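You operate a simulated robot arm through the tools that you are given. There is no shell and no other tool.

You run a simulated robot arm. Do the job below in one go: nothing can be reset, and whatever is moved stays where it is left.

JOB
Drain the tank and lay the soaked bar on the grey pad.
Fine: raise the tray with the orange handle; drain by the yellow valve and close it once the tank is empty. Where these are worked on the way, their far stop is far enough and under half their travel is too little: yellow valve.

Only the result counts: the job must be done as asked and must still hold three seconds after the hand-in. Knocking over, shifting, dropping, spilling or breaking anything else fails it.

ROBOT AND FRAMES
A 7-joint arm with a two-finger parallel gripper, fixed in place. Base frame: the origin is at the foot of the arm, x ahead of it, y to its left, z up. Readings come in cm, rad, newtons and seconds.
With the tool pointing down near the work surface it reaches from about 42 to 92 cm from the base axis. Its first joint turns from -2.496 to 2.496 rad. Payload 3 kg.
Tool frame: the origin (TCP) lies between the finger pads and is the grasp point; the fingertips stand 3 cm ahead of it; z points along the fingers, y is the line along which they close. The gripper opens to 9.4 cm. The fingers are 2.8 cm wide and 1 cm thick; the gripper's body (5 by 9.6 cm) begins 5.5 cm behind the TCP.
Orientation is that of the tool frame in the base frame, as [roll, pitch, yaw] about the fixed x, y, z axes, in that order (R = Rz(yaw) Ry(pitch) Rx(roll)). With the fingers straight down and closing along the base's y, the tool's x points along the base's -x, its y along +y and its z along -z.

CONTROLS
- The arm moves only by the tool arm_command. Its arguments are lists of equal length, an entry for each row: "xyz": the shift along the tool's x, y, z in cm, a list of three; "rot": the turn, a rotation vector about the tool's x, y, z in rad, a list of three; "hand": the closure, from 0 (fully open) to 1 (shut). In form: {"xyz": [[tx, ty, tz], ...], "rot": [[wx, wy, wz], ...], "hand": [hand, ...]}. A call has 1 to 20 rows; each row is the pose to reach, as a shift and turn from the pose commanded when the call began, along the tool's axes at that moment. A row lasts 0.2 s, in which the tool goes at most 5 cm and 0.15 rad; a call with a longer step from one row to the next is refused whole, and so is a gripper value outside its range. A pose out of reach is approached as far as the arm can. The call stops where the force on the tool passes 90 N (or 10 N more than at its start, if that is more) or the arm is blocked; 0.2 s more then pass. Each finger travels about 7.2 cm/s and halts on what it meets, pressing with about 37 N; the grip force reading is that of the motor and also rises with nothing between the fingers. The clock runs only during rows and for 0.2 s after the last one: add rows that repeat a pose to give the fingers time. It gives the time, the measured TCP pose, the force on the tool (base axes), the opening and the grip force at its end, in the units of the frame above (readings bear some noise), with the torque about the TCP (base axes, N m) and any sound that the robot's microphone picked up.
- Cameras (640 x 400 px; columns grow to the right, rows downward): "scene" is fixed at [40.09, 64.92, 161.25]; the picture's right is [-0.95, -0.30, 0.00], its down [-0.27, 0.87, -0.41] and it looks along [0.12, -0.39, -0.91] (base axes); focal length 214 px, centre (320, 200). "wrist" rides on the gripper at [7.6, 1.4, -10.2] in the tool frame; the picture's right is [-0.18, 0.98, 0.00], its down [-0.75, -0.14, -0.64] and it looks along [-0.63, -0.12, 0.77] (tool axes); focal length 243 px, centre (320, 200). There is no depth. A picture from a camera that has moved, and an enlarged one, comes with that camera's place and axes in the base frame and with its lens.
- capture(camera): a new picture of that camera. It takes no simulated time.
- inspect(camera, box): a new picture of the part [left, top, right, bottom] of that camera's present view, enlarged. It takes no simulated time.
- close_job(): hands the job in; it is judged then, once.

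Places have to be worked out from the pictures, the camera data and where the tool is seen. Open the gripper and draw the arm clear of the work before you hand the job in, unless the task says otherwise.

The tools are called after "Request:" as name(argument=value, ...) on one line, values as JSON. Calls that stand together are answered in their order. arm_command: Moves the arm, as the interface text tells. Its arguments: {"type":"object","properties":{"xyz":{"type":"array","items":{"type":"array","items":{"type":"number"}}},"rot":{"type":"array","items":{"type":"array","items":{"type":"number"}}},"hand":{"type":"array","items":{"type":"number"}}},"required":["xyz","rot","hand"]} The other tools are called the same way: capture (camera) takes a picture; inspect (camera, box) takes an enlarged picture of a part of a camera's view; close_job () hands the job in.

At the start:

```text
t: 0.0
tcp_pos: [39.81, 20.86, 132.93]
orientation: [-3.141, 0.001, 3.141]
force: [-0.7, -0.6, -0.3]
torque: [-0.03, 0.03, -0.01]
grip_width: 9.37
finger_force: 0.1
```

scene: 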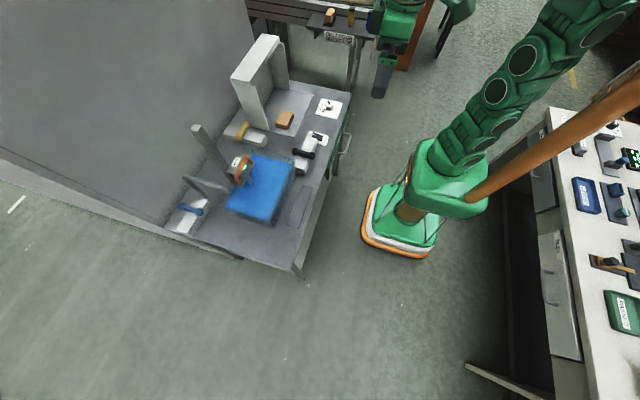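
wrist: 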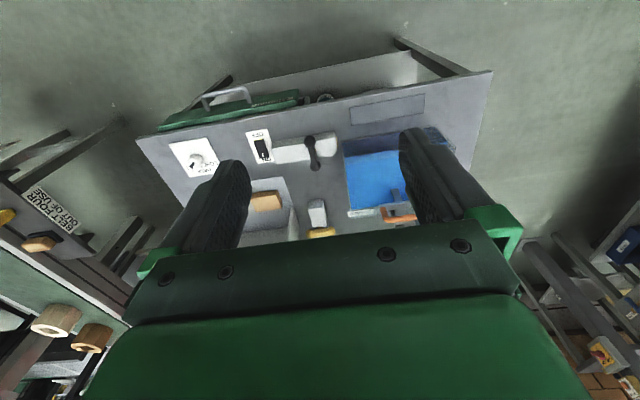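

I start by looking closely at the work table in both cameras before moving anything.

Request:
inspect(camera="scene", box=[160, 30, 360, 155])

Request:
inspect(camera="scene", box=[160, 110, 360, 280])

Request:
inspect(camera="wrist", box=[130, 60, 500, 260])

```text
3.20 times, centred on (260, 92) of scene
camera zoom: at [40.09, 64.92, 161.25], right [-0.95, -0.3, 0.0], down [-0.27, 0.87, -0.41], along [0.12, -0.39, -0.91], focal length 686 px, centre (512, 544)
```

zoom: 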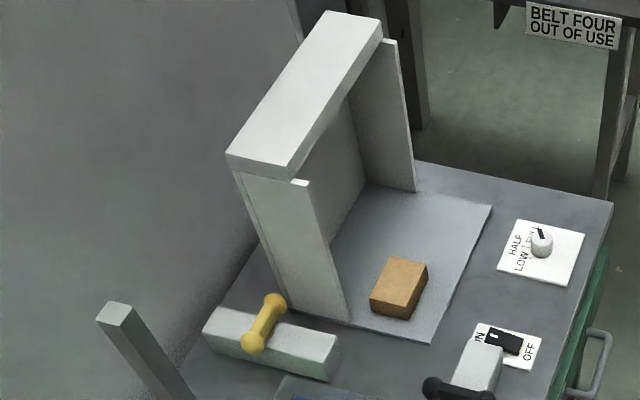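

```text
2.35 times, centred on (260, 195) of scene
camera zoom: at [40.09, 64.92, 161.25], right [-0.95, -0.3, 0.0], down [-0.27, 0.87, -0.41], along [0.12, -0.39, -0.91], focal length 505 px, centre (461, 212)
```

zoom: 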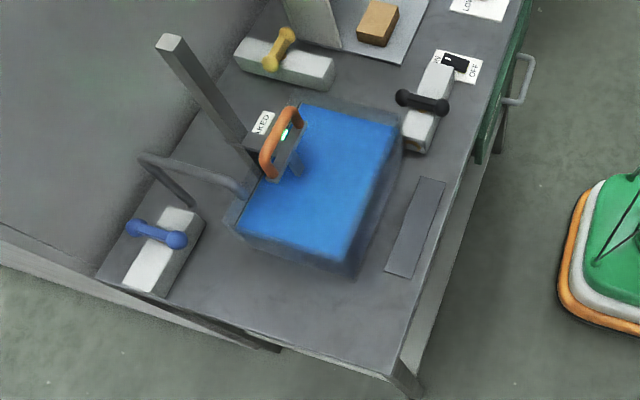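

```text
1.73 times, centred on (315, 160) of wrist
camera zoom: at [32.36, 22.1, 143.13], right [0.18, 0.98, 0.0], down [0.75, -0.14, 0.64], along [0.63, -0.12, -0.77], focal length 420 px, centre (329, 269)
```

zoom: 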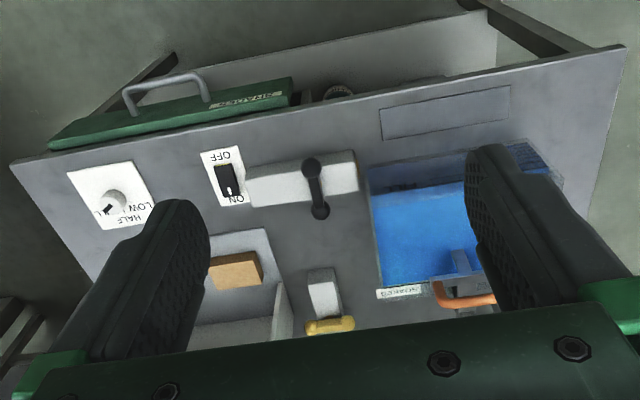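

The black handle triangulates to about (63, 14, 86), so the table top is near z≈80. I lower and shift the tool, still well clear of everything, to get a closer wrist view.

Request:
arm_command(xyz=[[-1, -1.2, 3], [-2, -2.4, 6], [-3, -3.6, 9], [-4, -4.8, 12], [-5, -6, 15], [-5, -6, 15]], rot=[[0, 0, 0], [0, 0, 0], [0, 0, 0], [0, 0, 0], [0, 0, 0], [0, 0, 0]], hand=[0, 0, 0, 0, 0, 0])

Request:
capture(camera="wrist")

Request:
capture(camera="scene")

```text
t: 1.4
tcp_pos: [44.83, 14.68, 117.92]
orientation: [3.141, 0.0, -3.141]
force: [0.0, 0.3, -0.3]
torque: [-0.02, 0.01, 0.0]
grip_width: 9.38
finger_force: 0.1
```

```text
taken
camera wrist: at [37.31, 16.11, 128.13], right [0.18, 0.98, 0.0], down [0.75, -0.14, 0.64], along [0.63, -0.12, -0.77], focal length 243 px, centre (320, 200)
```

wrist: 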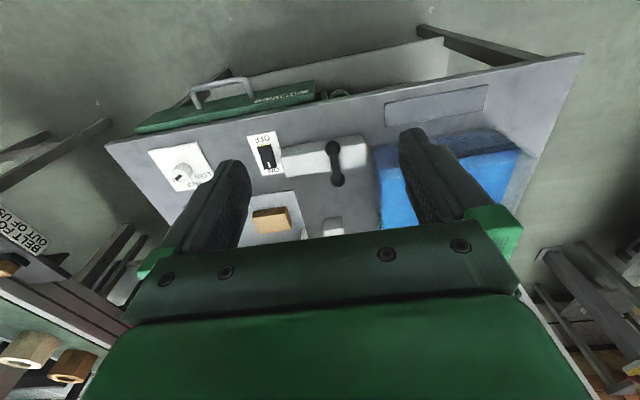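

```text
taken
```

scene: 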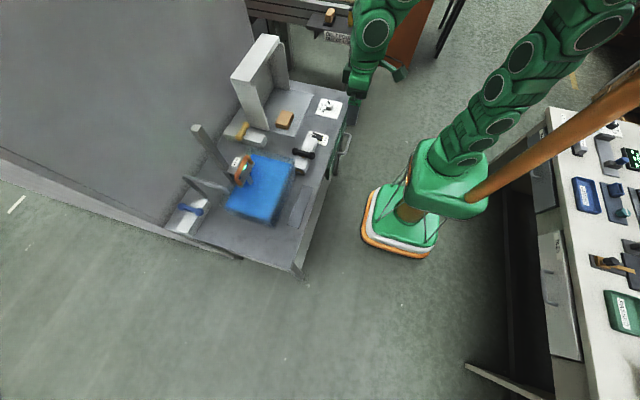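

The view over the near edge is clear but fingers and gripper hide the far side. I move forward and left at the same height to look down on the tank and orange handle.

Request:
arm_command(xyz=[[-4, 2, -1], [-8, 4, -2], [-12, 7, -4], [-15, 10, -6], [-15, 10, -6]], rot=[[0, 0, 0], [0, 0, 0], [0, 0, 0], [0, 0, 0], [0, 0, 0]], hand=[0, 0, 0, 0, 0])

Request:
capture(camera="wrist")

```text
refused: row 3 steps farther than a row can; nothing moved
```

```text
taken
camera wrist: at [37.31, 16.11, 128.13], right [0.18, 0.98, 0.0], down [0.75, -0.14, 0.64], along [0.63, -0.12, -0.77], focal length 243 px, centre (320, 200)
```

wrist: 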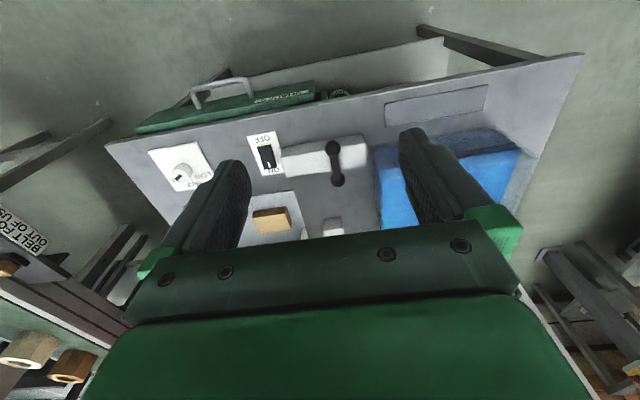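

The last step was refused because one row was too long, so I repeat the same move in smaller, even steps.

Request:
arm_command(xyz=[[-3, 2, -1], [-6, 4, -2], [-9, 6, -3], [-12, 8, -4], [-15, 10, -5], [-15, 10, -5]], rot=[[0, 0, 0], [0, 0, 0], [0, 0, 0], [0, 0, 0], [0, 0, 0], [0, 0, 0]], hand=[0, 0, 0, 0, 0, 0])

Request:
capture(camera="wrist")

```text
t: 2.8
tcp_pos: [59.69, 24.81, 122.83]
orientation: [-3.141, 0.0, -3.141]
force: [0.7, -0.1, 0.5]
torque: [0.01, -0.03, -0.02]
grip_width: 9.4
finger_force: 0.2
```

```text
taken
camera wrist: at [52.21, 26.13, 133.22], right [0.18, 0.98, 0.0], down [0.75, -0.14, 0.64], along [0.63, -0.12, -0.77], focal length 243 px, centre (320, 200)
```

wrist: 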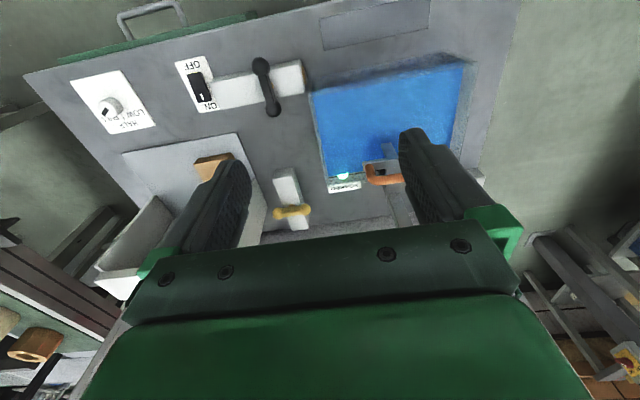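

Request:
inspect(camera="wrist", box=[290, 30, 500, 240])

Request:
inspect(camera="wrist", box=[80, 40, 330, 250])

Request:
inspect(camera="scene", box=[215, 140, 315, 235])

```text
1.90 times, centred on (395, 135) of wrist
camera zoom: at [52.21, 26.13, 133.22], right [0.18, 0.98, 0.0], down [0.75, -0.14, 0.64], along [0.63, -0.12, -0.77], focal length 462 px, centre (177, 324)
```

zoom: 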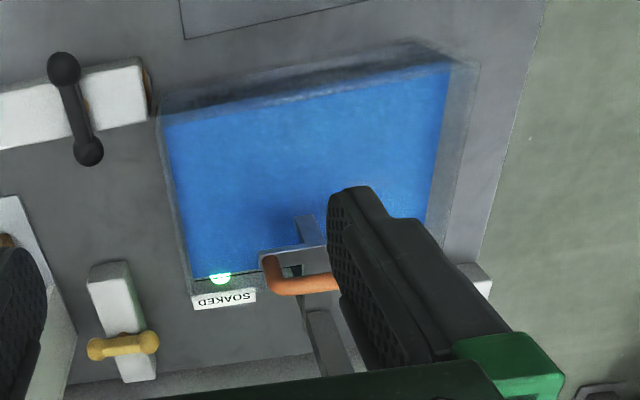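

```text
1.90 times, centred on (205, 145) of wrist
camera zoom: at [52.21, 26.13, 133.22], right [0.18, 0.98, 0.0], down [0.75, -0.14, 0.64], along [0.63, -0.12, -0.77], focal length 462 px, centre (539, 305)
```

zoom: 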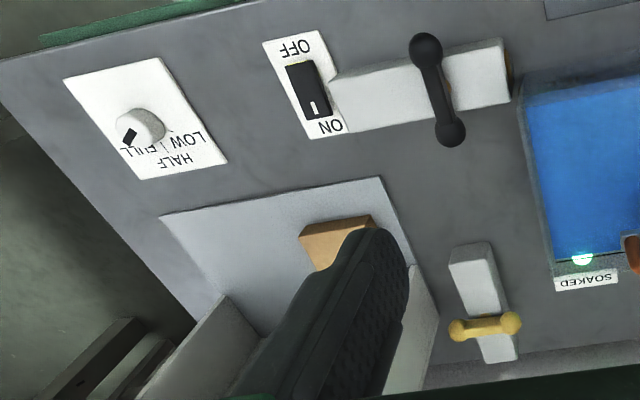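

```text
4.21 times, centred on (265, 188) of scene
camera zoom: at [40.09, 64.92, 161.25], right [-0.95, -0.3, 0.0], down [-0.27, 0.87, -0.41], along [0.12, -0.39, -0.91], focal length 903 px, centre (552, 253)
```

zoom: 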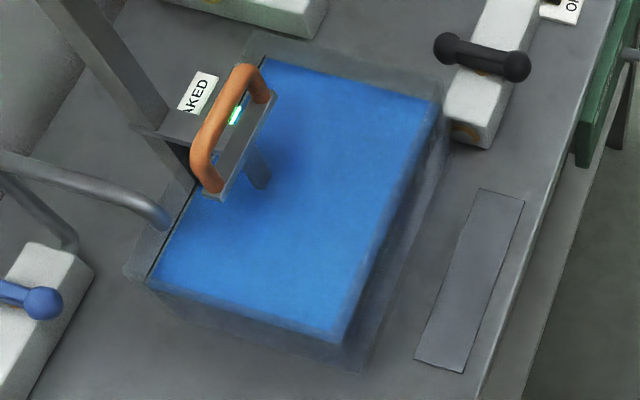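

The green SOAKED lamp is lit. I put the orange bail handle at about (77, 30–39.5, 99.6), the yellow handle centre at about (93.2, 10.8, 86.5), and the long grey pad at about x 55–60, y 25–44. Next I move over for a close look at the yellow valve, to find its axis.

Request:
arm_command(xyz=[[-3, -2.1, 1.8], [-6, -4.2, 3.6], [-9, -6.3, 5.4], [-12, -8.4, 7.2], [-15, -10.5, 9], [-18.3, -12.8, 10.8], [-18.3, -12.8, 10.8]], rot=[[0, 0, 0], [0, 0, 0], [0, 0, 0], [0, 0, 0], [0, 0, 0], [0, 0, 0], [0, 0, 0]], hand=[0, 0, 0, 0, 0, 0, 0])

Request:
capture(camera="wrist")

Request:
inspect(camera="scene", box=[170, 100, 350, 220])

```text
t: 4.4
tcp_pos: [78.14, 12.0, 112.15]
orientation: [3.141, -0.001, -3.141]
force: [0.5, -0.1, 0.0]
torque: [0.01, 0.01, 0.0]
grip_width: 9.41
finger_force: 0.0
```

```text
taken
camera wrist: at [70.67, 13.29, 122.33], right [0.18, 0.98, 0.0], down [0.75, -0.14, 0.64], along [0.63, -0.12, -0.77], focal length 243 px, centre (320, 200)
```

wrist: 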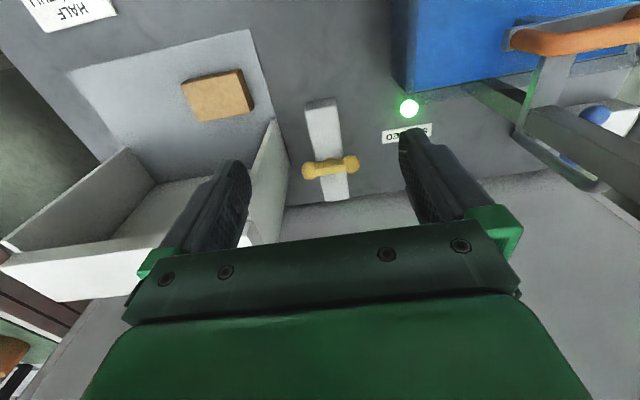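

```text
3.33 times, centred on (260, 160) of scene
camera zoom: at [40.09, 64.92, 161.25], right [-0.95, -0.3, 0.0], down [-0.27, 0.87, -0.41], along [0.12, -0.39, -0.91], focal length 715 px, centre (520, 333)
```

zoom: 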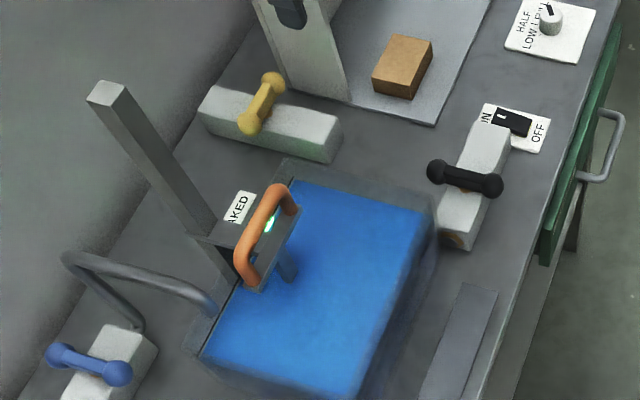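

Request:
inspect(camera="wrist", box=[260, 80, 400, 220])

Request:
inspect(camera="scene", box=[215, 110, 275, 150])

Request:
inspect(camera="wrist", box=[380, 0, 640, 220])

```text
2.86 times, centred on (330, 150) of wrist
camera zoom: at [70.67, 13.29, 122.33], right [0.18, 0.98, 0.0], down [0.75, -0.14, 0.64], along [0.63, -0.12, -0.77], focal length 693 px, centre (291, 343)
```

zoom: 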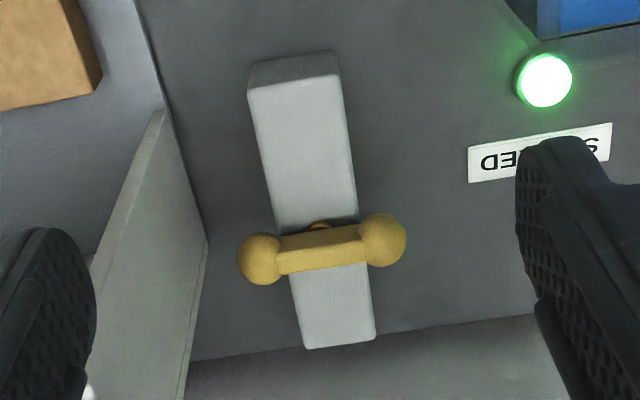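

```text
10.00 times, centred on (245, 130) of scene
camera zoom: at [40.09, 64.92, 161.25], right [-0.95, -0.3, 0.0], down [-0.27, 0.87, -0.41], along [0.12, -0.39, -0.91], focal length 2145 px, centre (1070, 900)
```

zoom: 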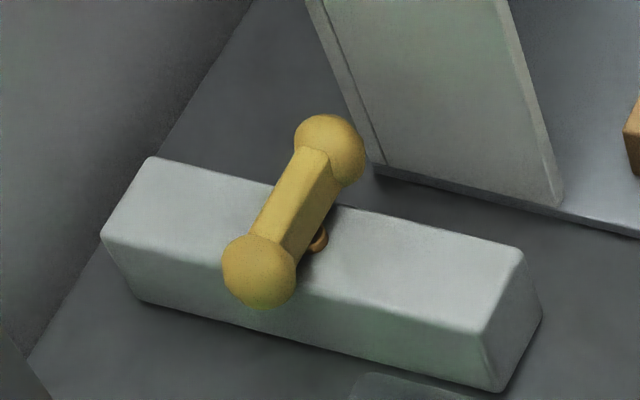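

```text
1.82 times, centred on (510, 110) of wrist
camera zoom: at [70.67, 13.29, 122.33], right [0.18, 0.98, 0.0], down [0.75, -0.14, 0.64], along [0.63, -0.12, -0.77], focal length 441 px, centre (-26, 364)
```

zoom: 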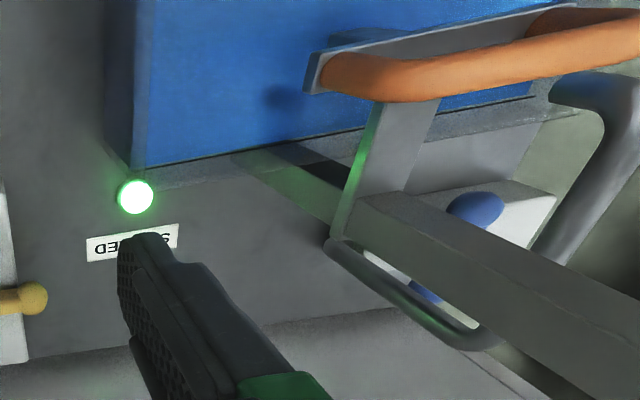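

The yellow handle is a dumbbell on a vertical stem, centred at about (93.0, 10.9, 86.5). Its knobs sit at y≈7.2 and 14.6, and the block top is at z≈84.5. That is past the straight-down reach, so I tilt the tool 45° forward with the fingers shut and move to a standoff in front of the +y knob.

Request:
arm_command(xyz=[[-1.3, 0.4, 2.8], [-2.6, 0.9, 5.6], [-3.9, 1.3, 8.4], [-5.2, 1.7, 11.2], [-6.5, 2.2, 14], [-7.9, 2.7, 17], [-7.9, 2.7, 17]], rot=[[0, -0.131, 0], [0, -0.262, 0], [0, -0.393, 0], [0, -0.524, 0], [0, -0.655, 0], [0, -0.785, 0], [0, -0.785, 0]], hand=[1, 1, 1, 1, 1, 1, 1])

Request:
capture(camera="wrist")

Request:
capture(camera="scene")

```text
t: 6.0
tcp_pos: [86.19, 14.64, 94.91]
orientation: [-3.141, 0.785, -3.141]
force: [-0.3, -0.7, -0.1]
torque: [-0.01, 0.01, 0.01]
grip_width: 0.01
finger_force: 32.7
```

```text
taken
camera wrist: at [73.6, 16.01, 96.87], right [0.13, 0.98, 0.13], down [0.08, -0.14, 0.99], along [0.99, -0.12, -0.1], focal length 243 px, centre (320, 200)
```

wrist: 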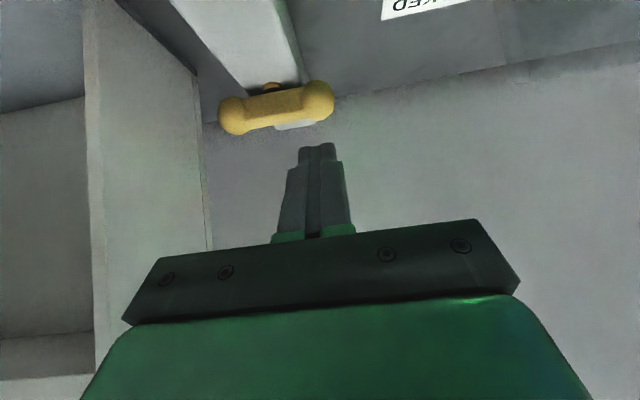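

```text
taken
```

scene: 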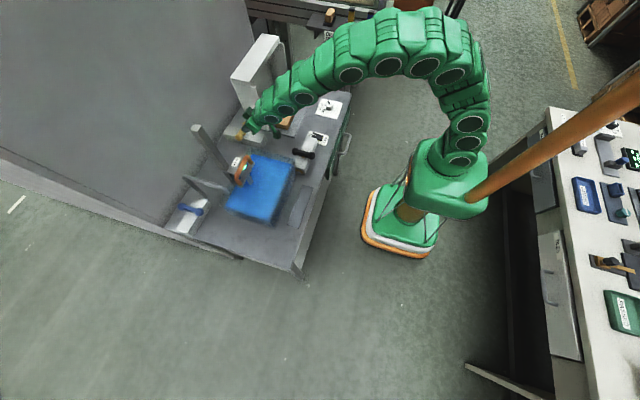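

The wrist view confirms the +y knob at about (92.8, 14.7, 86.5), straight ahead of the closed fingertips. I lower to knob height and stop about 2 cm short of it.

Request:
arm_command(xyz=[[1.5, 0, 1.7], [3.1, 0, 3.4], [4.6, 0, 5.0], [4.6, 0, 5.0]], rot=[[0, 0, 0], [0, 0, 0], [0, 0, 0], [0, 0, 0]], hand=[1, 1, 1, 1])

Request:
inspect(camera="wrist", box=[180, 0, 460, 260])

Request:
inspect(camera="scene", box=[205, 90, 295, 150])

```text
t: 7.0
tcp_pos: [86.34, 14.7, 88.25]
orientation: [-3.14, 0.785, -3.141]
force: [0.1, -0.8, -0.1]
torque: [-0.01, 0.01, -0.01]
grip_width: 0.01
finger_force: 33.4
```

```text
1.54 times, centred on (320, 130) of wrist
camera zoom: at [73.83, 16.0, 90.14], right [0.13, 0.98, 0.13], down [0.08, -0.14, 0.99], along [0.99, -0.12, -0.1], focal length 373 px, centre (320, 308)
```

zoom: 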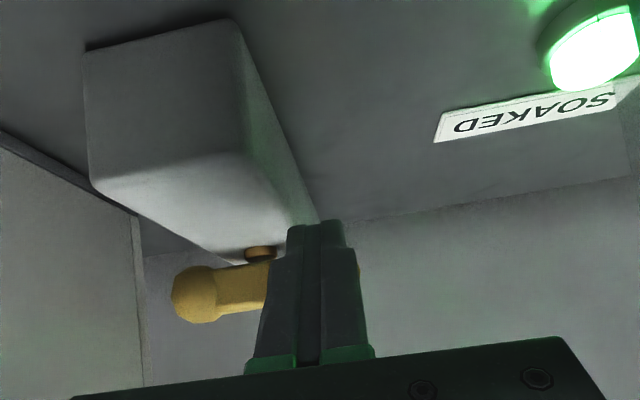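

```text
6.67 times, centred on (250, 120) of scene
camera zoom: at [40.09, 64.92, 161.25], right [-0.95, -0.3, 0.0], down [-0.27, 0.87, -0.41], along [0.12, -0.39, -0.91], focal length 1430 px, centre (787, 733)
```

zoom: 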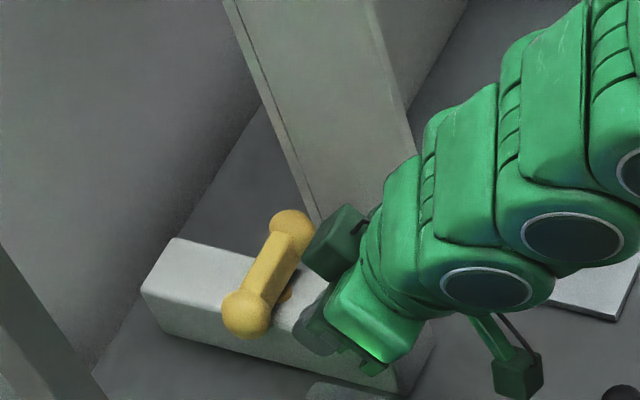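

The fingertips are level with the knob and about 2 cm in front of it. I edge forward in small steps to make contact and feel for turning or a stop.

Request:
arm_command(xyz=[[-0.71, 0, 0.71], [-1.13, 0, 1.13], [-1.41, 0, 1.41], [-1.7, 0, 1.7], [-1.98, 0, 1.98]], rot=[[0, 0, 0], [0, 0, 0], [0, 0, 0], [0, 0, 0], [0, 0, 0]], hand=[1, 1, 1, 1, 1])

Request:
inspect(camera="scene", box=[205, 90, 295, 150])

```text
t: 8.1
tcp_pos: [88.56, 14.81, 88.13]
orientation: [-3.133, 0.777, -3.136]
force: [-43.2, 2.5, 12.7]
torque: [-0.35, 0.17, 0.0]
grip_width: 0.01
finger_force: 32.7
stopped in row 5: the force on the tool passed its limit at 105 N (the readings are from after the stop); the commanded pose is now the measured one
```

```text
6.67 times, centred on (250, 120) of scene
camera zoom: at [40.09, 64.92, 161.25], right [-0.95, -0.3, 0.0], down [-0.27, 0.87, -0.41], along [0.12, -0.39, -0.91], focal length 1430 px, centre (787, 733)
```

zoom: 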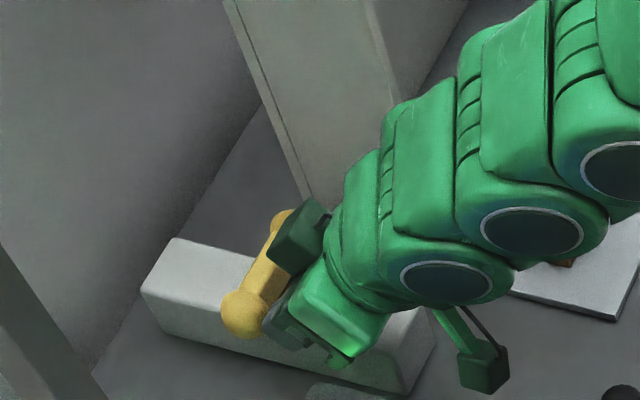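

The handle met a hard stop (105 N) without turning, so this is the closed end and it must open the other way. I back off, lift, and yaw the tool about 25° so the gripper body clears the white wall, then move in front of the −y knob.

Request:
arm_command(xyz=[[-0.35, 0, -3.18], [-1.06, 0, -6.01], [-1.41, -2, -5.66], [-1.77, -4, -5.3], [-1.77, -5.6, -5.3], [-1.77, -5.6, -5.3]], rot=[[0, 0, 0], [0, 0, 0], [0.103, 0, 0.103], [0.205, 0, 0.205], [0.308, 0, 0.308], [0.308, 0, 0.308]], hand=[1, 1, 1, 1, 1, 1])

Request:
capture(camera="wrist")

Request:
inspect(camera="scene", box=[205, 90, 295, 150])

```text
t: 9.5
tcp_pos: [86.17, 9.19, 93.23]
orientation: [-3.133, 0.781, 2.712]
force: [-0.8, -0.2, -0.3]
torque: [0.01, 0.01, -0.01]
grip_width: 0.01
finger_force: 32.6
```

```text
taken
camera wrist: at [75.51, 15.71, 95.12], right [0.53, 0.84, 0.12], down [0.02, -0.16, 0.99], along [0.85, -0.52, -0.1], focal length 243 px, centre (320, 200)
```

wrist: 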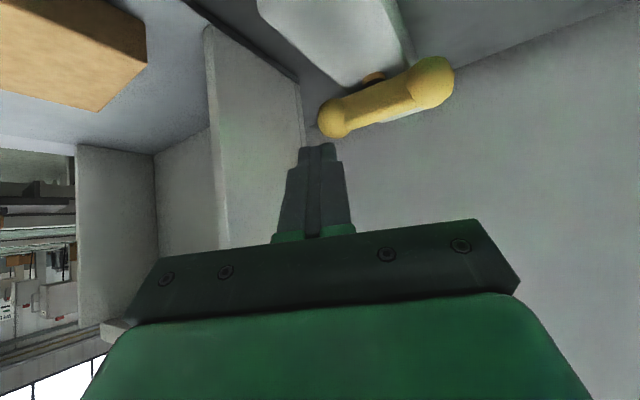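

```text
6.67 times, centred on (250, 120) of scene
camera zoom: at [40.09, 64.92, 161.25], right [-0.95, -0.3, 0.0], down [-0.27, 0.87, -0.41], along [0.12, -0.39, -0.91], focal length 1430 px, centre (787, 733)
```

zoom: 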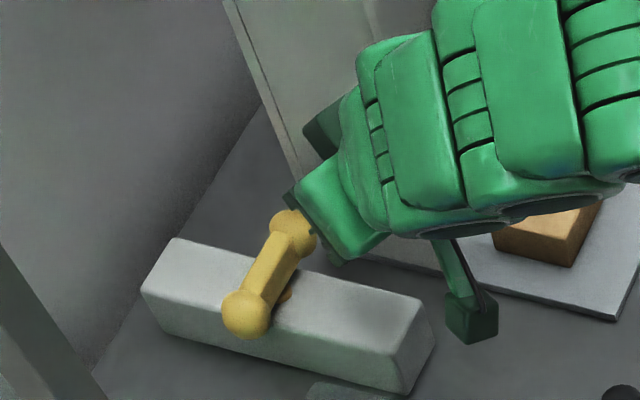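

I am clear of the wall, with the −y knob ahead. I lower straight down to knob height.

Request:
arm_command(xyz=[[1.2, 0, 1.2], [2.4, 0, 2.4], [3.6, 0, 3.6], [3.6, 0, 3.6]], rot=[[0, 0, 0], [0, 0, 0], [0, 0, 0], [0, 0, 0]], hand=[1, 1, 1, 1])

Request:
capture(camera="wrist")

Request:
inspect(camera="scene", box=[205, 90, 295, 150])

```text
t: 10.5
tcp_pos: [86.22, 9.15, 88.19]
orientation: [-3.133, 0.782, 2.711]
force: [0.1, -0.4, -0.3]
torque: [-0.01, 0.01, 0.0]
grip_width: 0.0
finger_force: 32.7
```

```text
taken
camera wrist: at [75.42, 15.7, 90.06], right [0.53, 0.84, 0.12], down [0.02, -0.16, 0.99], along [0.85, -0.52, -0.1], focal length 243 px, centre (320, 200)
```

wrist: 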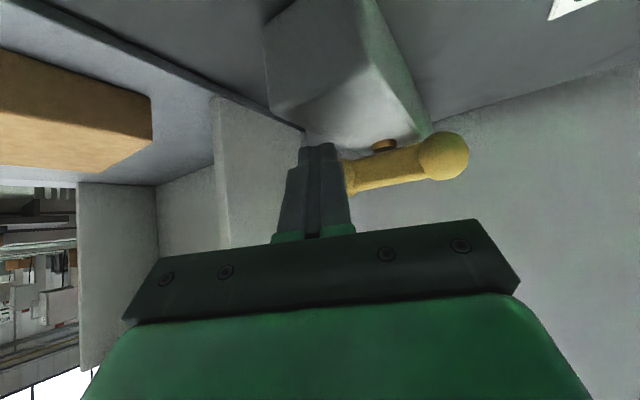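

```text
6.67 times, centred on (250, 120) of scene
camera zoom: at [40.09, 64.92, 161.25], right [-0.95, -0.3, 0.0], down [-0.27, 0.87, -0.41], along [0.12, -0.39, -0.91], focal length 1430 px, centre (787, 733)
```

zoom: 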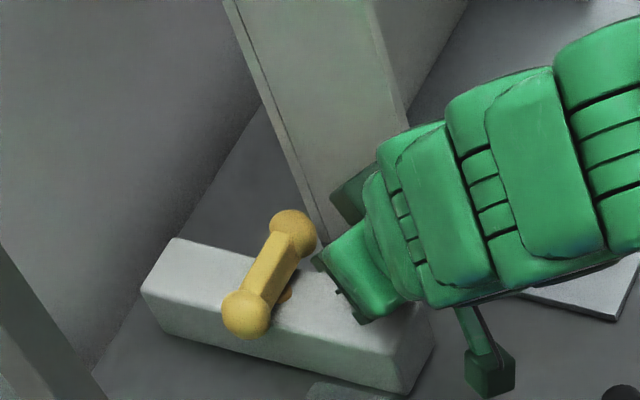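

The fingertip is level with the −y knob. I push it forward in about 0.5 cm steps, following the arc of roughly the first 30°.

Request:
arm_command(xyz=[[-1.29, 0.34, 1.29], [-1.78, 0.42, 1.78], [-2.17, 0.52, 2.17], [-2.53, 0.6, 2.53], [-2.85, 0.8, 2.85], [-3.17, 1.01, 3.17]], rot=[[0, 0, 0], [0, 0, 0], [0, 0, 0], [0, 0, 0], [0, 0, 0], [0, 0, 0]], hand=[1, 1, 1, 1, 1, 1])

Request:
inspect(camera="scene", box=[205, 90, 295, 150])

Request:
capture(camera="wrist")

```text
t: 11.9
tcp_pos: [90.66, 8.16, 88.07]
orientation: [-3.132, 0.781, 2.713]
force: [-2.3, 0.7, -0.4]
torque: [0.0, 0.08, 0.02]
grip_width: 0.01
finger_force: 33.1
```

```text
6.67 times, centred on (250, 120) of scene
camera zoom: at [40.09, 64.92, 161.25], right [-0.95, -0.3, 0.0], down [-0.27, 0.87, -0.41], along [0.12, -0.39, -0.91], focal length 1430 px, centre (787, 733)
```

zoom: 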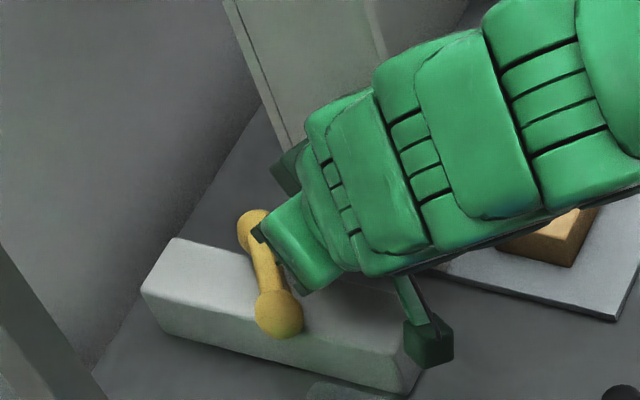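

```text
taken
camera wrist: at [79.94, 14.68, 90.0], right [0.53, 0.84, 0.12], down [0.02, -0.16, 0.99], along [0.85, -0.52, -0.1], focal length 243 px, centre (320, 200)
```

wrist: 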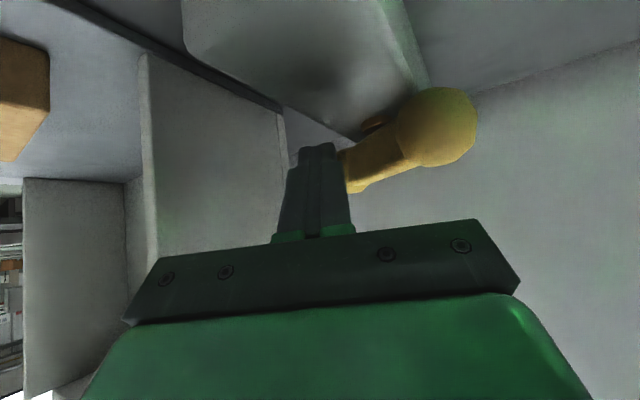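

It turns easily at about 2 N, so this is the opening direction. I continue along the arc.

Request:
arm_command(xyz=[[-0.31, 0.35, 0.31], [-0.62, 0.67, 0.62], [-0.95, 0.77, 0.95], [-1.24, 0.85, 1.24], [-1.48, 1.18, 1.48]], rot=[[0, 0, 0], [0, 0, 0], [0, 0, 0], [0, 0, 0], [0, 0, 0]], hand=[1, 1, 1, 1, 1])

Request:
inspect(camera="scene", box=[205, 90, 295, 150])

Request:
capture(camera="wrist")

```text
t: 13.1
tcp_pos: [93.07, 8.34, 88.06]
orientation: [-3.133, 0.782, 2.715]
force: [-0.3, -0.2, 0.3]
torque: [0.01, 0.0, 0.0]
grip_width: 0.01
finger_force: 32.7
```

```text
6.67 times, centred on (250, 120) of scene
camera zoom: at [40.09, 64.92, 161.25], right [-0.95, -0.3, 0.0], down [-0.27, 0.87, -0.41], along [0.12, -0.39, -0.91], focal length 1430 px, centre (787, 733)
```

zoom: 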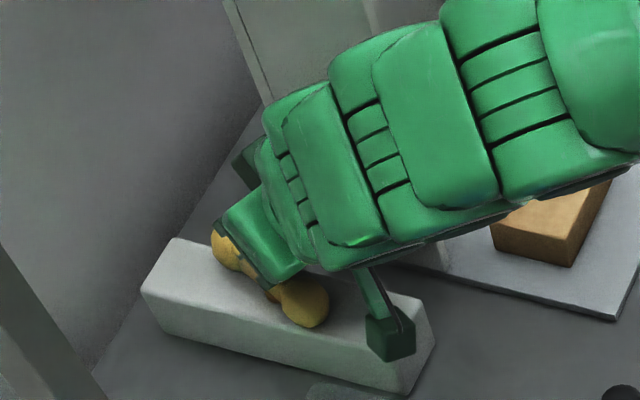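

```text
taken
camera wrist: at [82.41, 14.9, 89.97], right [0.53, 0.84, 0.12], down [0.02, -0.16, 0.99], along [0.85, -0.52, -0.1], focal length 243 px, centre (320, 200)
```

wrist: 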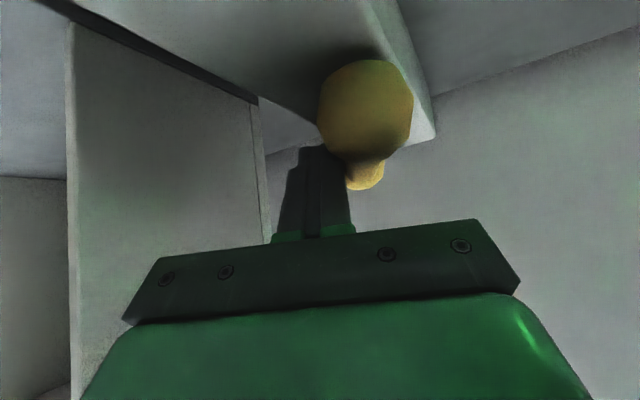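

The handle has turned about 62°. At this yaw the finger now lies parallel to the handle and cannot usefully push further. I lift out, square the yaw, and go round to the +y side of the near knob at about (89.7, 12.6), to push it on toward −y to its far stop.

Request:
arm_command(xyz=[[-2.1, 0, -2.1], [-4.24, 0, -4.24], [-2.41, 1.82, -6.07], [-0.58, 3.63, -7.9], [1.26, 5.45, -9.74], [1.26, 5.45, -9.74]], rot=[[0, 0, 0], [0, 0, 0], [-0.103, 0, -0.103], [-0.205, 0, -0.205], [-0.308, 0, -0.308], [-0.308, 0, -0.308]], hand=[1, 1, 1, 1, 1, 1])

Request:
capture(camera="wrist")

Request:
inspect(camera="scene", box=[205, 90, 325, 240])

```text
t: 14.5
tcp_pos: [88.39, 16.53, 94.19]
orientation: [-3.135, 0.781, -3.135]
force: [-0.1, 0.1, 1.6]
torque: [0.0, 0.0, -0.03]
grip_width: 0.0
finger_force: 33.2
```

```text
taken
camera wrist: at [75.86, 17.9, 96.03], right [0.13, 0.98, 0.13], down [0.08, -0.14, 0.99], along [0.99, -0.12, -0.1], focal length 243 px, centre (320, 200)
```

wrist: 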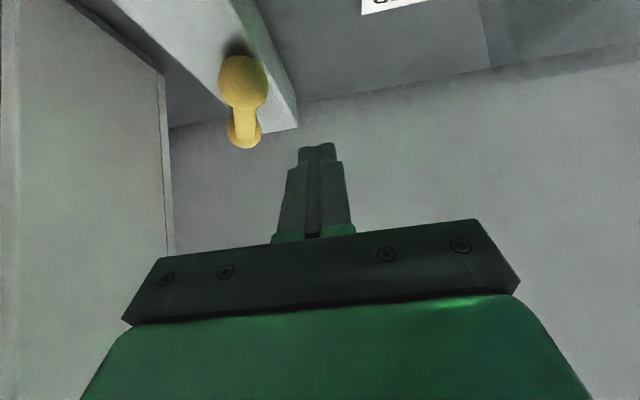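

```text
2.67 times, centred on (265, 165) of scene
camera zoom: at [40.09, 64.92, 161.25], right [-0.95, -0.3, 0.0], down [-0.27, 0.87, -0.41], along [0.12, -0.39, -0.91], focal length 572 px, centre (467, 293)
```

zoom: 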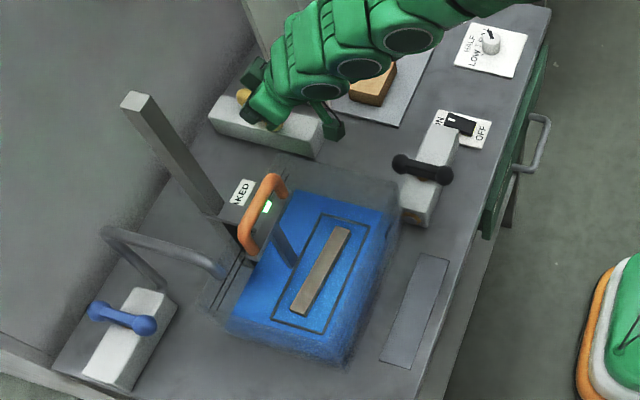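

The tank is already draining, and the tray and a brown bar now show inside it. I lower beside the near knob and push it gently toward −y to bring the valve to its far stop.

Request:
arm_command(xyz=[[1.5, 0, 1.5], [3.0, 0, 3.0], [4.3, 0, 4.3], [4.3, -0.6, 4.3], [4.3, -1.2, 4.3], [4.3, -1.7, 4.3], [4.3, -2.2, 4.3]], rot=[[0, 0, 0], [0, 0, 0], [0, 0, 0], [0, 0, 0], [0, 0, 0], [0, 0, 0], [0, 0, 0]], hand=[1, 1, 1, 1, 1, 1, 1])

Request:
inspect(camera="scene", box=[205, 90, 295, 150])

Request:
capture(camera="wrist")

```text
t: 16.1
tcp_pos: [88.47, 14.57, 87.94]
orientation: [-3.136, 0.782, -3.134]
force: [-10.8, 10.6, 1.2]
torque: [0.27, 0.23, 0.07]
grip_width: 0.0
finger_force: 32.7
```

```text
6.67 times, centred on (250, 120) of scene
camera zoom: at [40.09, 64.92, 161.25], right [-0.95, -0.3, 0.0], down [-0.27, 0.87, -0.41], along [0.12, -0.39, -0.91], focal length 1430 px, centre (787, 733)
```

zoom: 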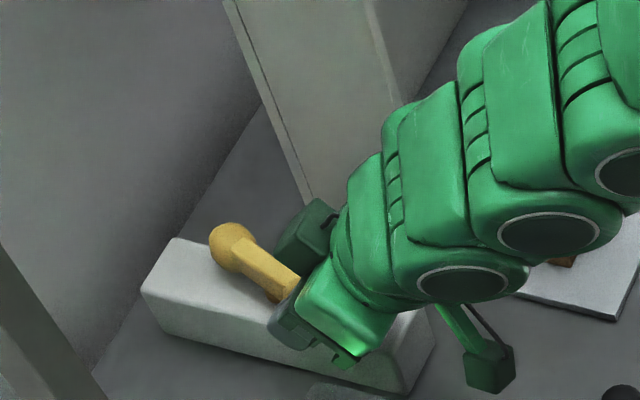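

```text
taken
camera wrist: at [75.8, 15.84, 89.92], right [0.13, 0.98, 0.13], down [0.09, -0.14, 0.99], along [0.99, -0.12, -0.1], focal length 243 px, centre (320, 200)
```

wrist: 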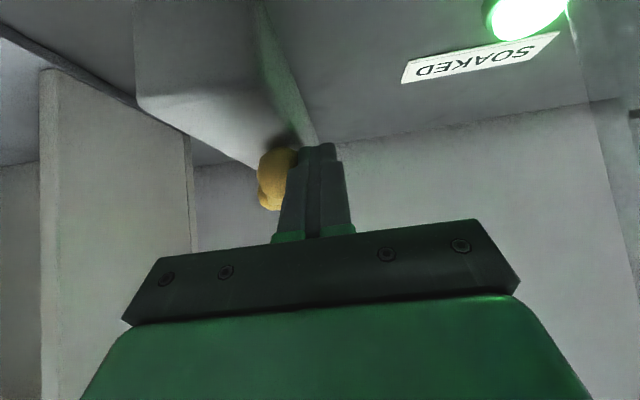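

The knob is touching, with about 15 N on the tool, and the handle looks near 71°. I push a little further to see whether it still turns or has reached its stop.

Request:
arm_command(xyz=[[0, -0.4, 0], [0, -0.8, 0], [0, -0.8, 0]], rot=[[0, 0, 0], [0, 0, 0], [0, 0, 0]], hand=[1, 1, 1])

Request:
inspect(camera="scene", box=[205, 90, 325, 240])

Request:
inspect(camera="scene", box=[205, 90, 295, 150])

```text
t: 16.9
tcp_pos: [88.34, 13.44, 87.92]
orientation: [-3.137, 0.778, -3.14]
force: [-34.9, 5.8, 9.8]
torque: [-0.13, -0.03, -0.5]
grip_width: 0.01
finger_force: 32.9
```

```text
2.67 times, centred on (265, 165) of scene
camera zoom: at [40.09, 64.92, 161.25], right [-0.95, -0.3, 0.0], down [-0.27, 0.87, -0.41], along [0.12, -0.39, -0.91], focal length 572 px, centre (467, 293)
```

zoom: 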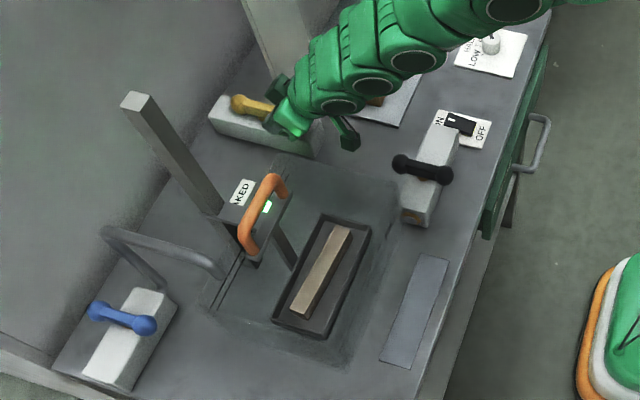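

```text
6.67 times, centred on (250, 120) of scene
camera zoom: at [40.09, 64.92, 161.25], right [-0.95, -0.3, 0.0], down [-0.27, 0.87, -0.41], along [0.12, -0.39, -0.91], focal length 1430 px, centre (787, 733)
```

zoom: 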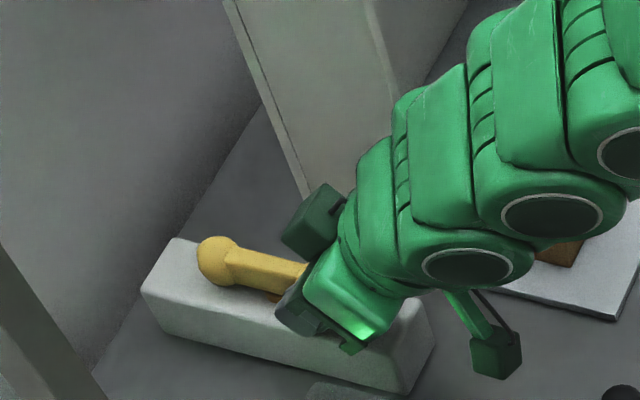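

The handle now lies along the block at about 90°, fully open, and no blue is left in the tank. I back the finger off the knob to release the force, then check the tank closely.

Request:
arm_command(xyz=[[0, 0.6, 0], [0, 1.3, 0], [0, 2.0, 0], [0, 2.0, 0]], rot=[[0, 0, 0], [0, 0, 0], [0, 0, 0], [0, 0, 0]], hand=[1, 1, 1, 1])

Request:
inspect(camera="scene", box=[215, 140, 315, 235])

Request:
inspect(camera="scene", box=[205, 90, 295, 150])

```text
t: 17.9
tcp_pos: [88.33, 15.56, 87.9]
orientation: [-3.136, 0.78, -3.135]
force: [0.0, -0.2, 0.0]
torque: [0.0, 0.01, 0.02]
grip_width: 0.0
finger_force: 33.2
```

```text
4.21 times, centred on (265, 188) of scene
camera zoom: at [40.09, 64.92, 161.25], right [-0.95, -0.3, 0.0], down [-0.27, 0.87, -0.41], along [0.12, -0.39, -0.91], focal length 903 px, centre (552, 253)
```

zoom: 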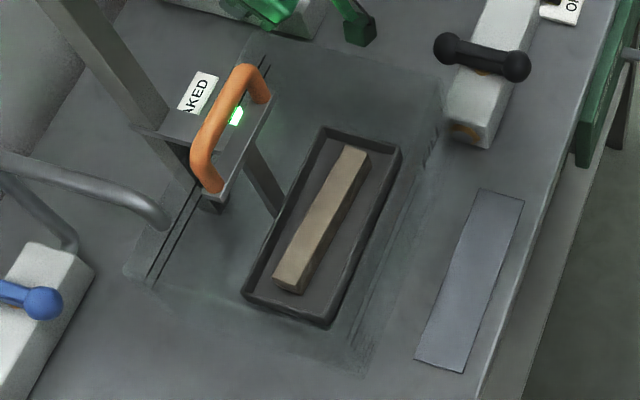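

```text
6.67 times, centred on (250, 120) of scene
camera zoom: at [40.09, 64.92, 161.25], right [-0.95, -0.3, 0.0], down [-0.27, 0.87, -0.41], along [0.12, -0.39, -0.91], focal length 1430 px, centre (787, 733)
```

zoom: 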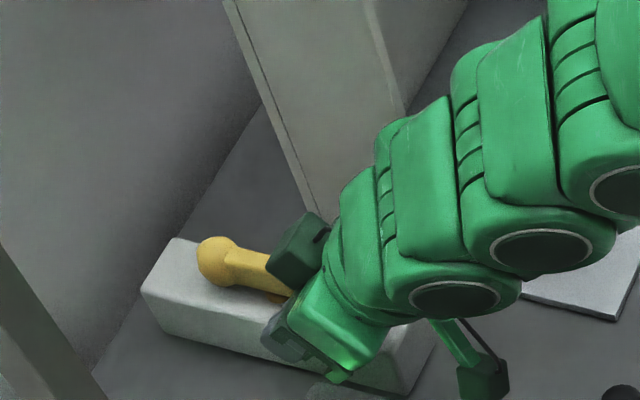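

The glass tank is empty and the bar lies on the tray at the bottom. To close the valve I lift over the handle to the −y side of the near knob, now at about (89.3, 10.9), keeping the gripper body in front of the white wall.

Request:
arm_command(xyz=[[-2.12, 0, -2.12], [-3.89, 0, -4.6], [-3.46, -2.7, -5.02], [-3.46, -5.4, -5.02], [-3.46, -7.96, -5.02], [-1.34, -7.96, -2.9], [0.64, -7.96, -0.92], [0.64, -7.96, -0.92]], rot=[[0, 0, 0], [0, 0, 0], [0, 0, 0], [0, 0, 0], [0, 0, 0], [0, 0, 0], [0, 0, 0], [0, 0, 0]], hand=[1, 1, 1, 1, 1, 1, 1, 1])

Request:
capture(camera="wrist")

Request:
inspect(camera="scene", box=[205, 90, 295, 150])

```text
t: 19.7
tcp_pos: [87.28, 7.79, 88.26]
orientation: [-3.133, 0.777, -3.135]
force: [-6.2, 22.4, 5.7]
torque: [-1.52, -0.14, -0.76]
grip_width: 0.0
finger_force: 32.6
```

```text
taken
camera wrist: at [74.75, 9.06, 90.15], right [0.13, 0.98, 0.12], down [0.09, -0.14, 0.99], along [0.99, -0.12, -0.1], focal length 243 px, centre (320, 200)
```

wrist: 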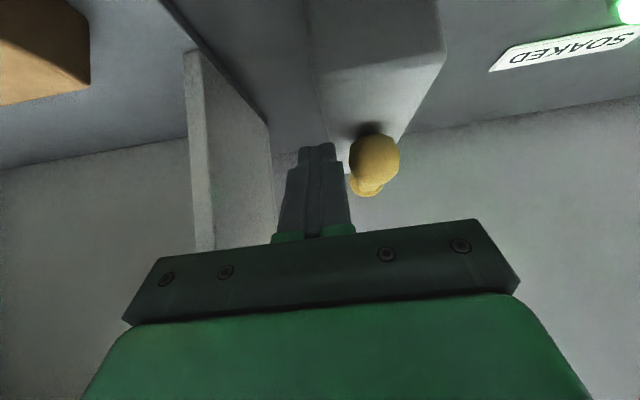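

```text
6.67 times, centred on (250, 120) of scene
camera zoom: at [40.09, 64.92, 161.25], right [-0.95, -0.3, 0.0], down [-0.27, 0.87, -0.41], along [0.12, -0.39, -0.91], focal length 1430 px, centre (787, 733)
```

zoom: 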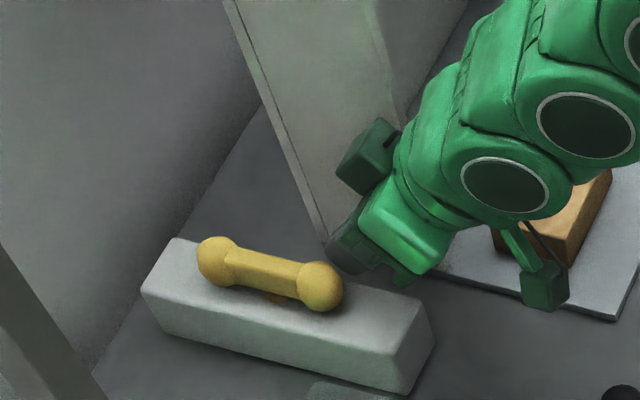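

The 22 N on the tool shows the gripper body is just touching the white wall, so I move straight away from it toward +y. That same motion pushes the near knob in the closing direction.

Request:
arm_command(xyz=[[0, 1.0, 0], [-0.11, 1.8, 0.11], [-0.25, 2.6, 0.25], [-0.46, 3.0, 0.46], [-0.67, 3.4, 0.67], [-0.74, 3.9, 0.74]], rot=[[0, 0, 0], [0, 0, 0], [0, 0, 0], [0, 0, 0], [0, 0, 0], [0, 0, 0]], hand=[1, 1, 1, 1, 1, 1])

Request:
inspect(camera="scene", box=[205, 90, 295, 150])

Request:
capture(camera="wrist")

```text
t: 21.1
tcp_pos: [88.3, 11.43, 88.08]
orientation: [-3.135, 0.778, -3.138]
force: [-0.3, -3.9, -0.4]
torque: [-0.07, 0.07, -0.09]
grip_width: 0.0
finger_force: 32.5
```

```text
6.67 times, centred on (250, 120) of scene
camera zoom: at [40.09, 64.92, 161.25], right [-0.95, -0.3, 0.0], down [-0.27, 0.87, -0.41], along [0.12, -0.39, -0.91], focal length 1430 px, centre (787, 733)
```

zoom: 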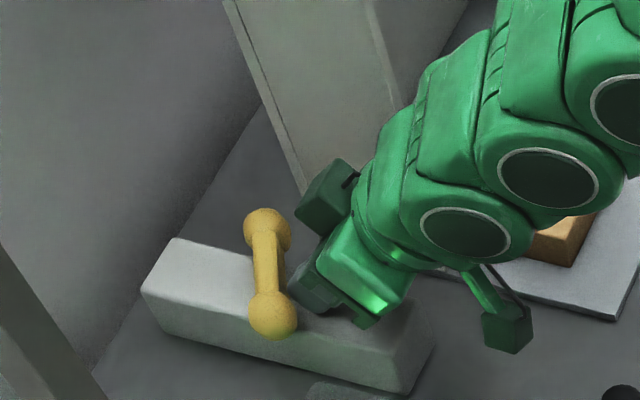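

```text
taken
camera wrist: at [75.78, 12.8, 90.14], right [0.13, 0.98, 0.13], down [0.09, -0.14, 0.99], along [0.99, -0.12, -0.1], focal length 243 px, centre (320, 200)
```

wrist: 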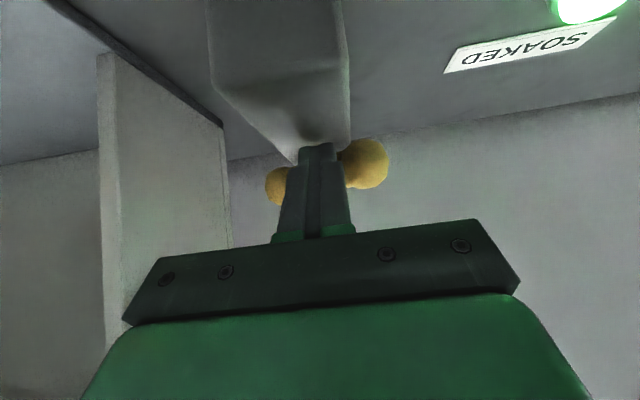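

The handle is back to about 27° from closed. I back off slightly, shift over to line up with the +y knob, and push it forward the rest of the way to the closed stop.

Request:
arm_command(xyz=[[0.92, 0, -0.92], [1.84, 0, -1.84], [1.84, 1.6, -1.84], [1.84, 3.2, -1.84], [1.13, 3.2, -1.13], [0.71, 3.2, -0.71], [0.35, 3.2, -0.35], [0.1, 3.2, -0.1], [0.0, 3.2, 0.0]], rot=[[0, 0, 0], [0, 0, 0], [0, 0, 0], [0, 0, 0], [0, 0, 0], [0, 0, 0], [0, 0, 0], [0, 0, 0], [0, 0, 0]], hand=[1, 1, 1, 1, 1, 1, 1, 1, 1])

Request:
inspect(camera="scene", box=[205, 90, 295, 150])

Request:
capture(camera="wrist")

```text
t: 23.1
tcp_pos: [88.29, 14.61, 88.15]
orientation: [-3.135, 0.778, -3.138]
force: [-0.3, -0.7, 0.2]
torque: [-0.01, 0.02, 0.0]
grip_width: 0.0
finger_force: 32.5
```

```text
6.67 times, centred on (250, 120) of scene
camera zoom: at [40.09, 64.92, 161.25], right [-0.95, -0.3, 0.0], down [-0.27, 0.87, -0.41], along [0.12, -0.39, -0.91], focal length 1430 px, centre (787, 733)
```

zoom: 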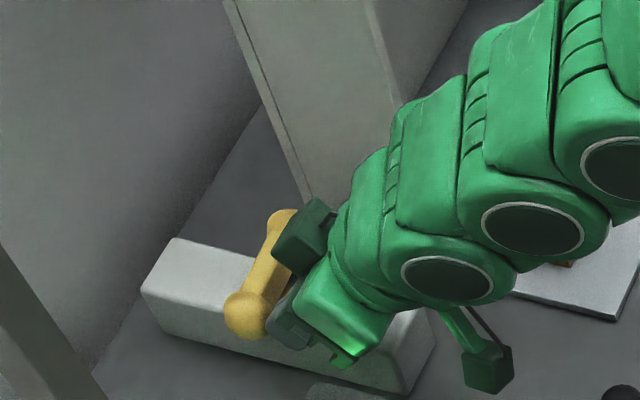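

```text
taken
camera wrist: at [75.79, 16.02, 90.12], right [0.13, 0.98, 0.13], down [0.09, -0.14, 0.99], along [0.99, -0.12, -0.1], focal length 243 px, centre (320, 200)
```

wrist: 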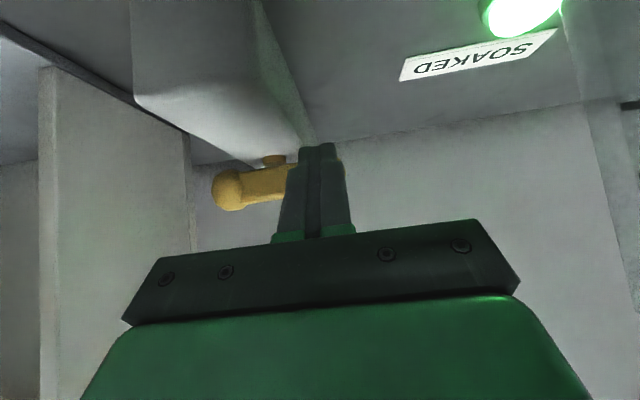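

It is almost closed and I feel no stop yet. I nudge forward a few more millimetres to seat it against the closed stop.

Request:
arm_command(xyz=[[-0.07, 0, 0.07], [-0.14, 0, 0.14], [-0.21, 0, 0.21]], rot=[[0, 0, 0], [0, 0, 0], [0, 0, 0]], hand=[1, 1, 1])

Request:
inspect(camera="scene", box=[205, 90, 295, 150])

```text
t: 23.9
tcp_pos: [88.61, 14.87, 88.13]
orientation: [-3.134, 0.777, -3.136]
force: [-18.3, 1.4, 3.3]
torque: [-0.05, 0.07, 0.02]
grip_width: 0.02
finger_force: 33.5
```

```text
6.67 times, centred on (250, 120) of scene
camera zoom: at [40.09, 64.92, 161.25], right [-0.95, -0.3, 0.0], down [-0.27, 0.87, -0.41], along [0.12, -0.39, -0.91], focal length 1430 px, centre (787, 733)
```

zoom: 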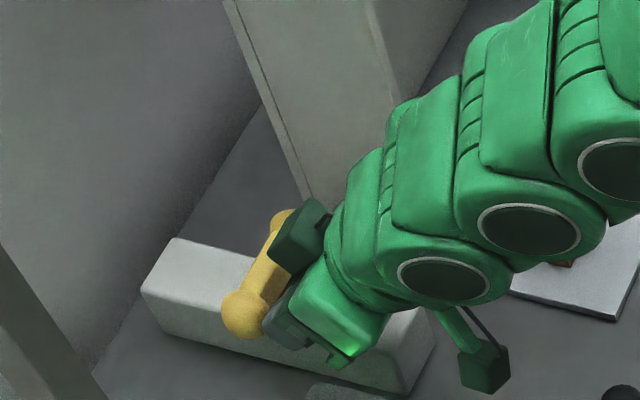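

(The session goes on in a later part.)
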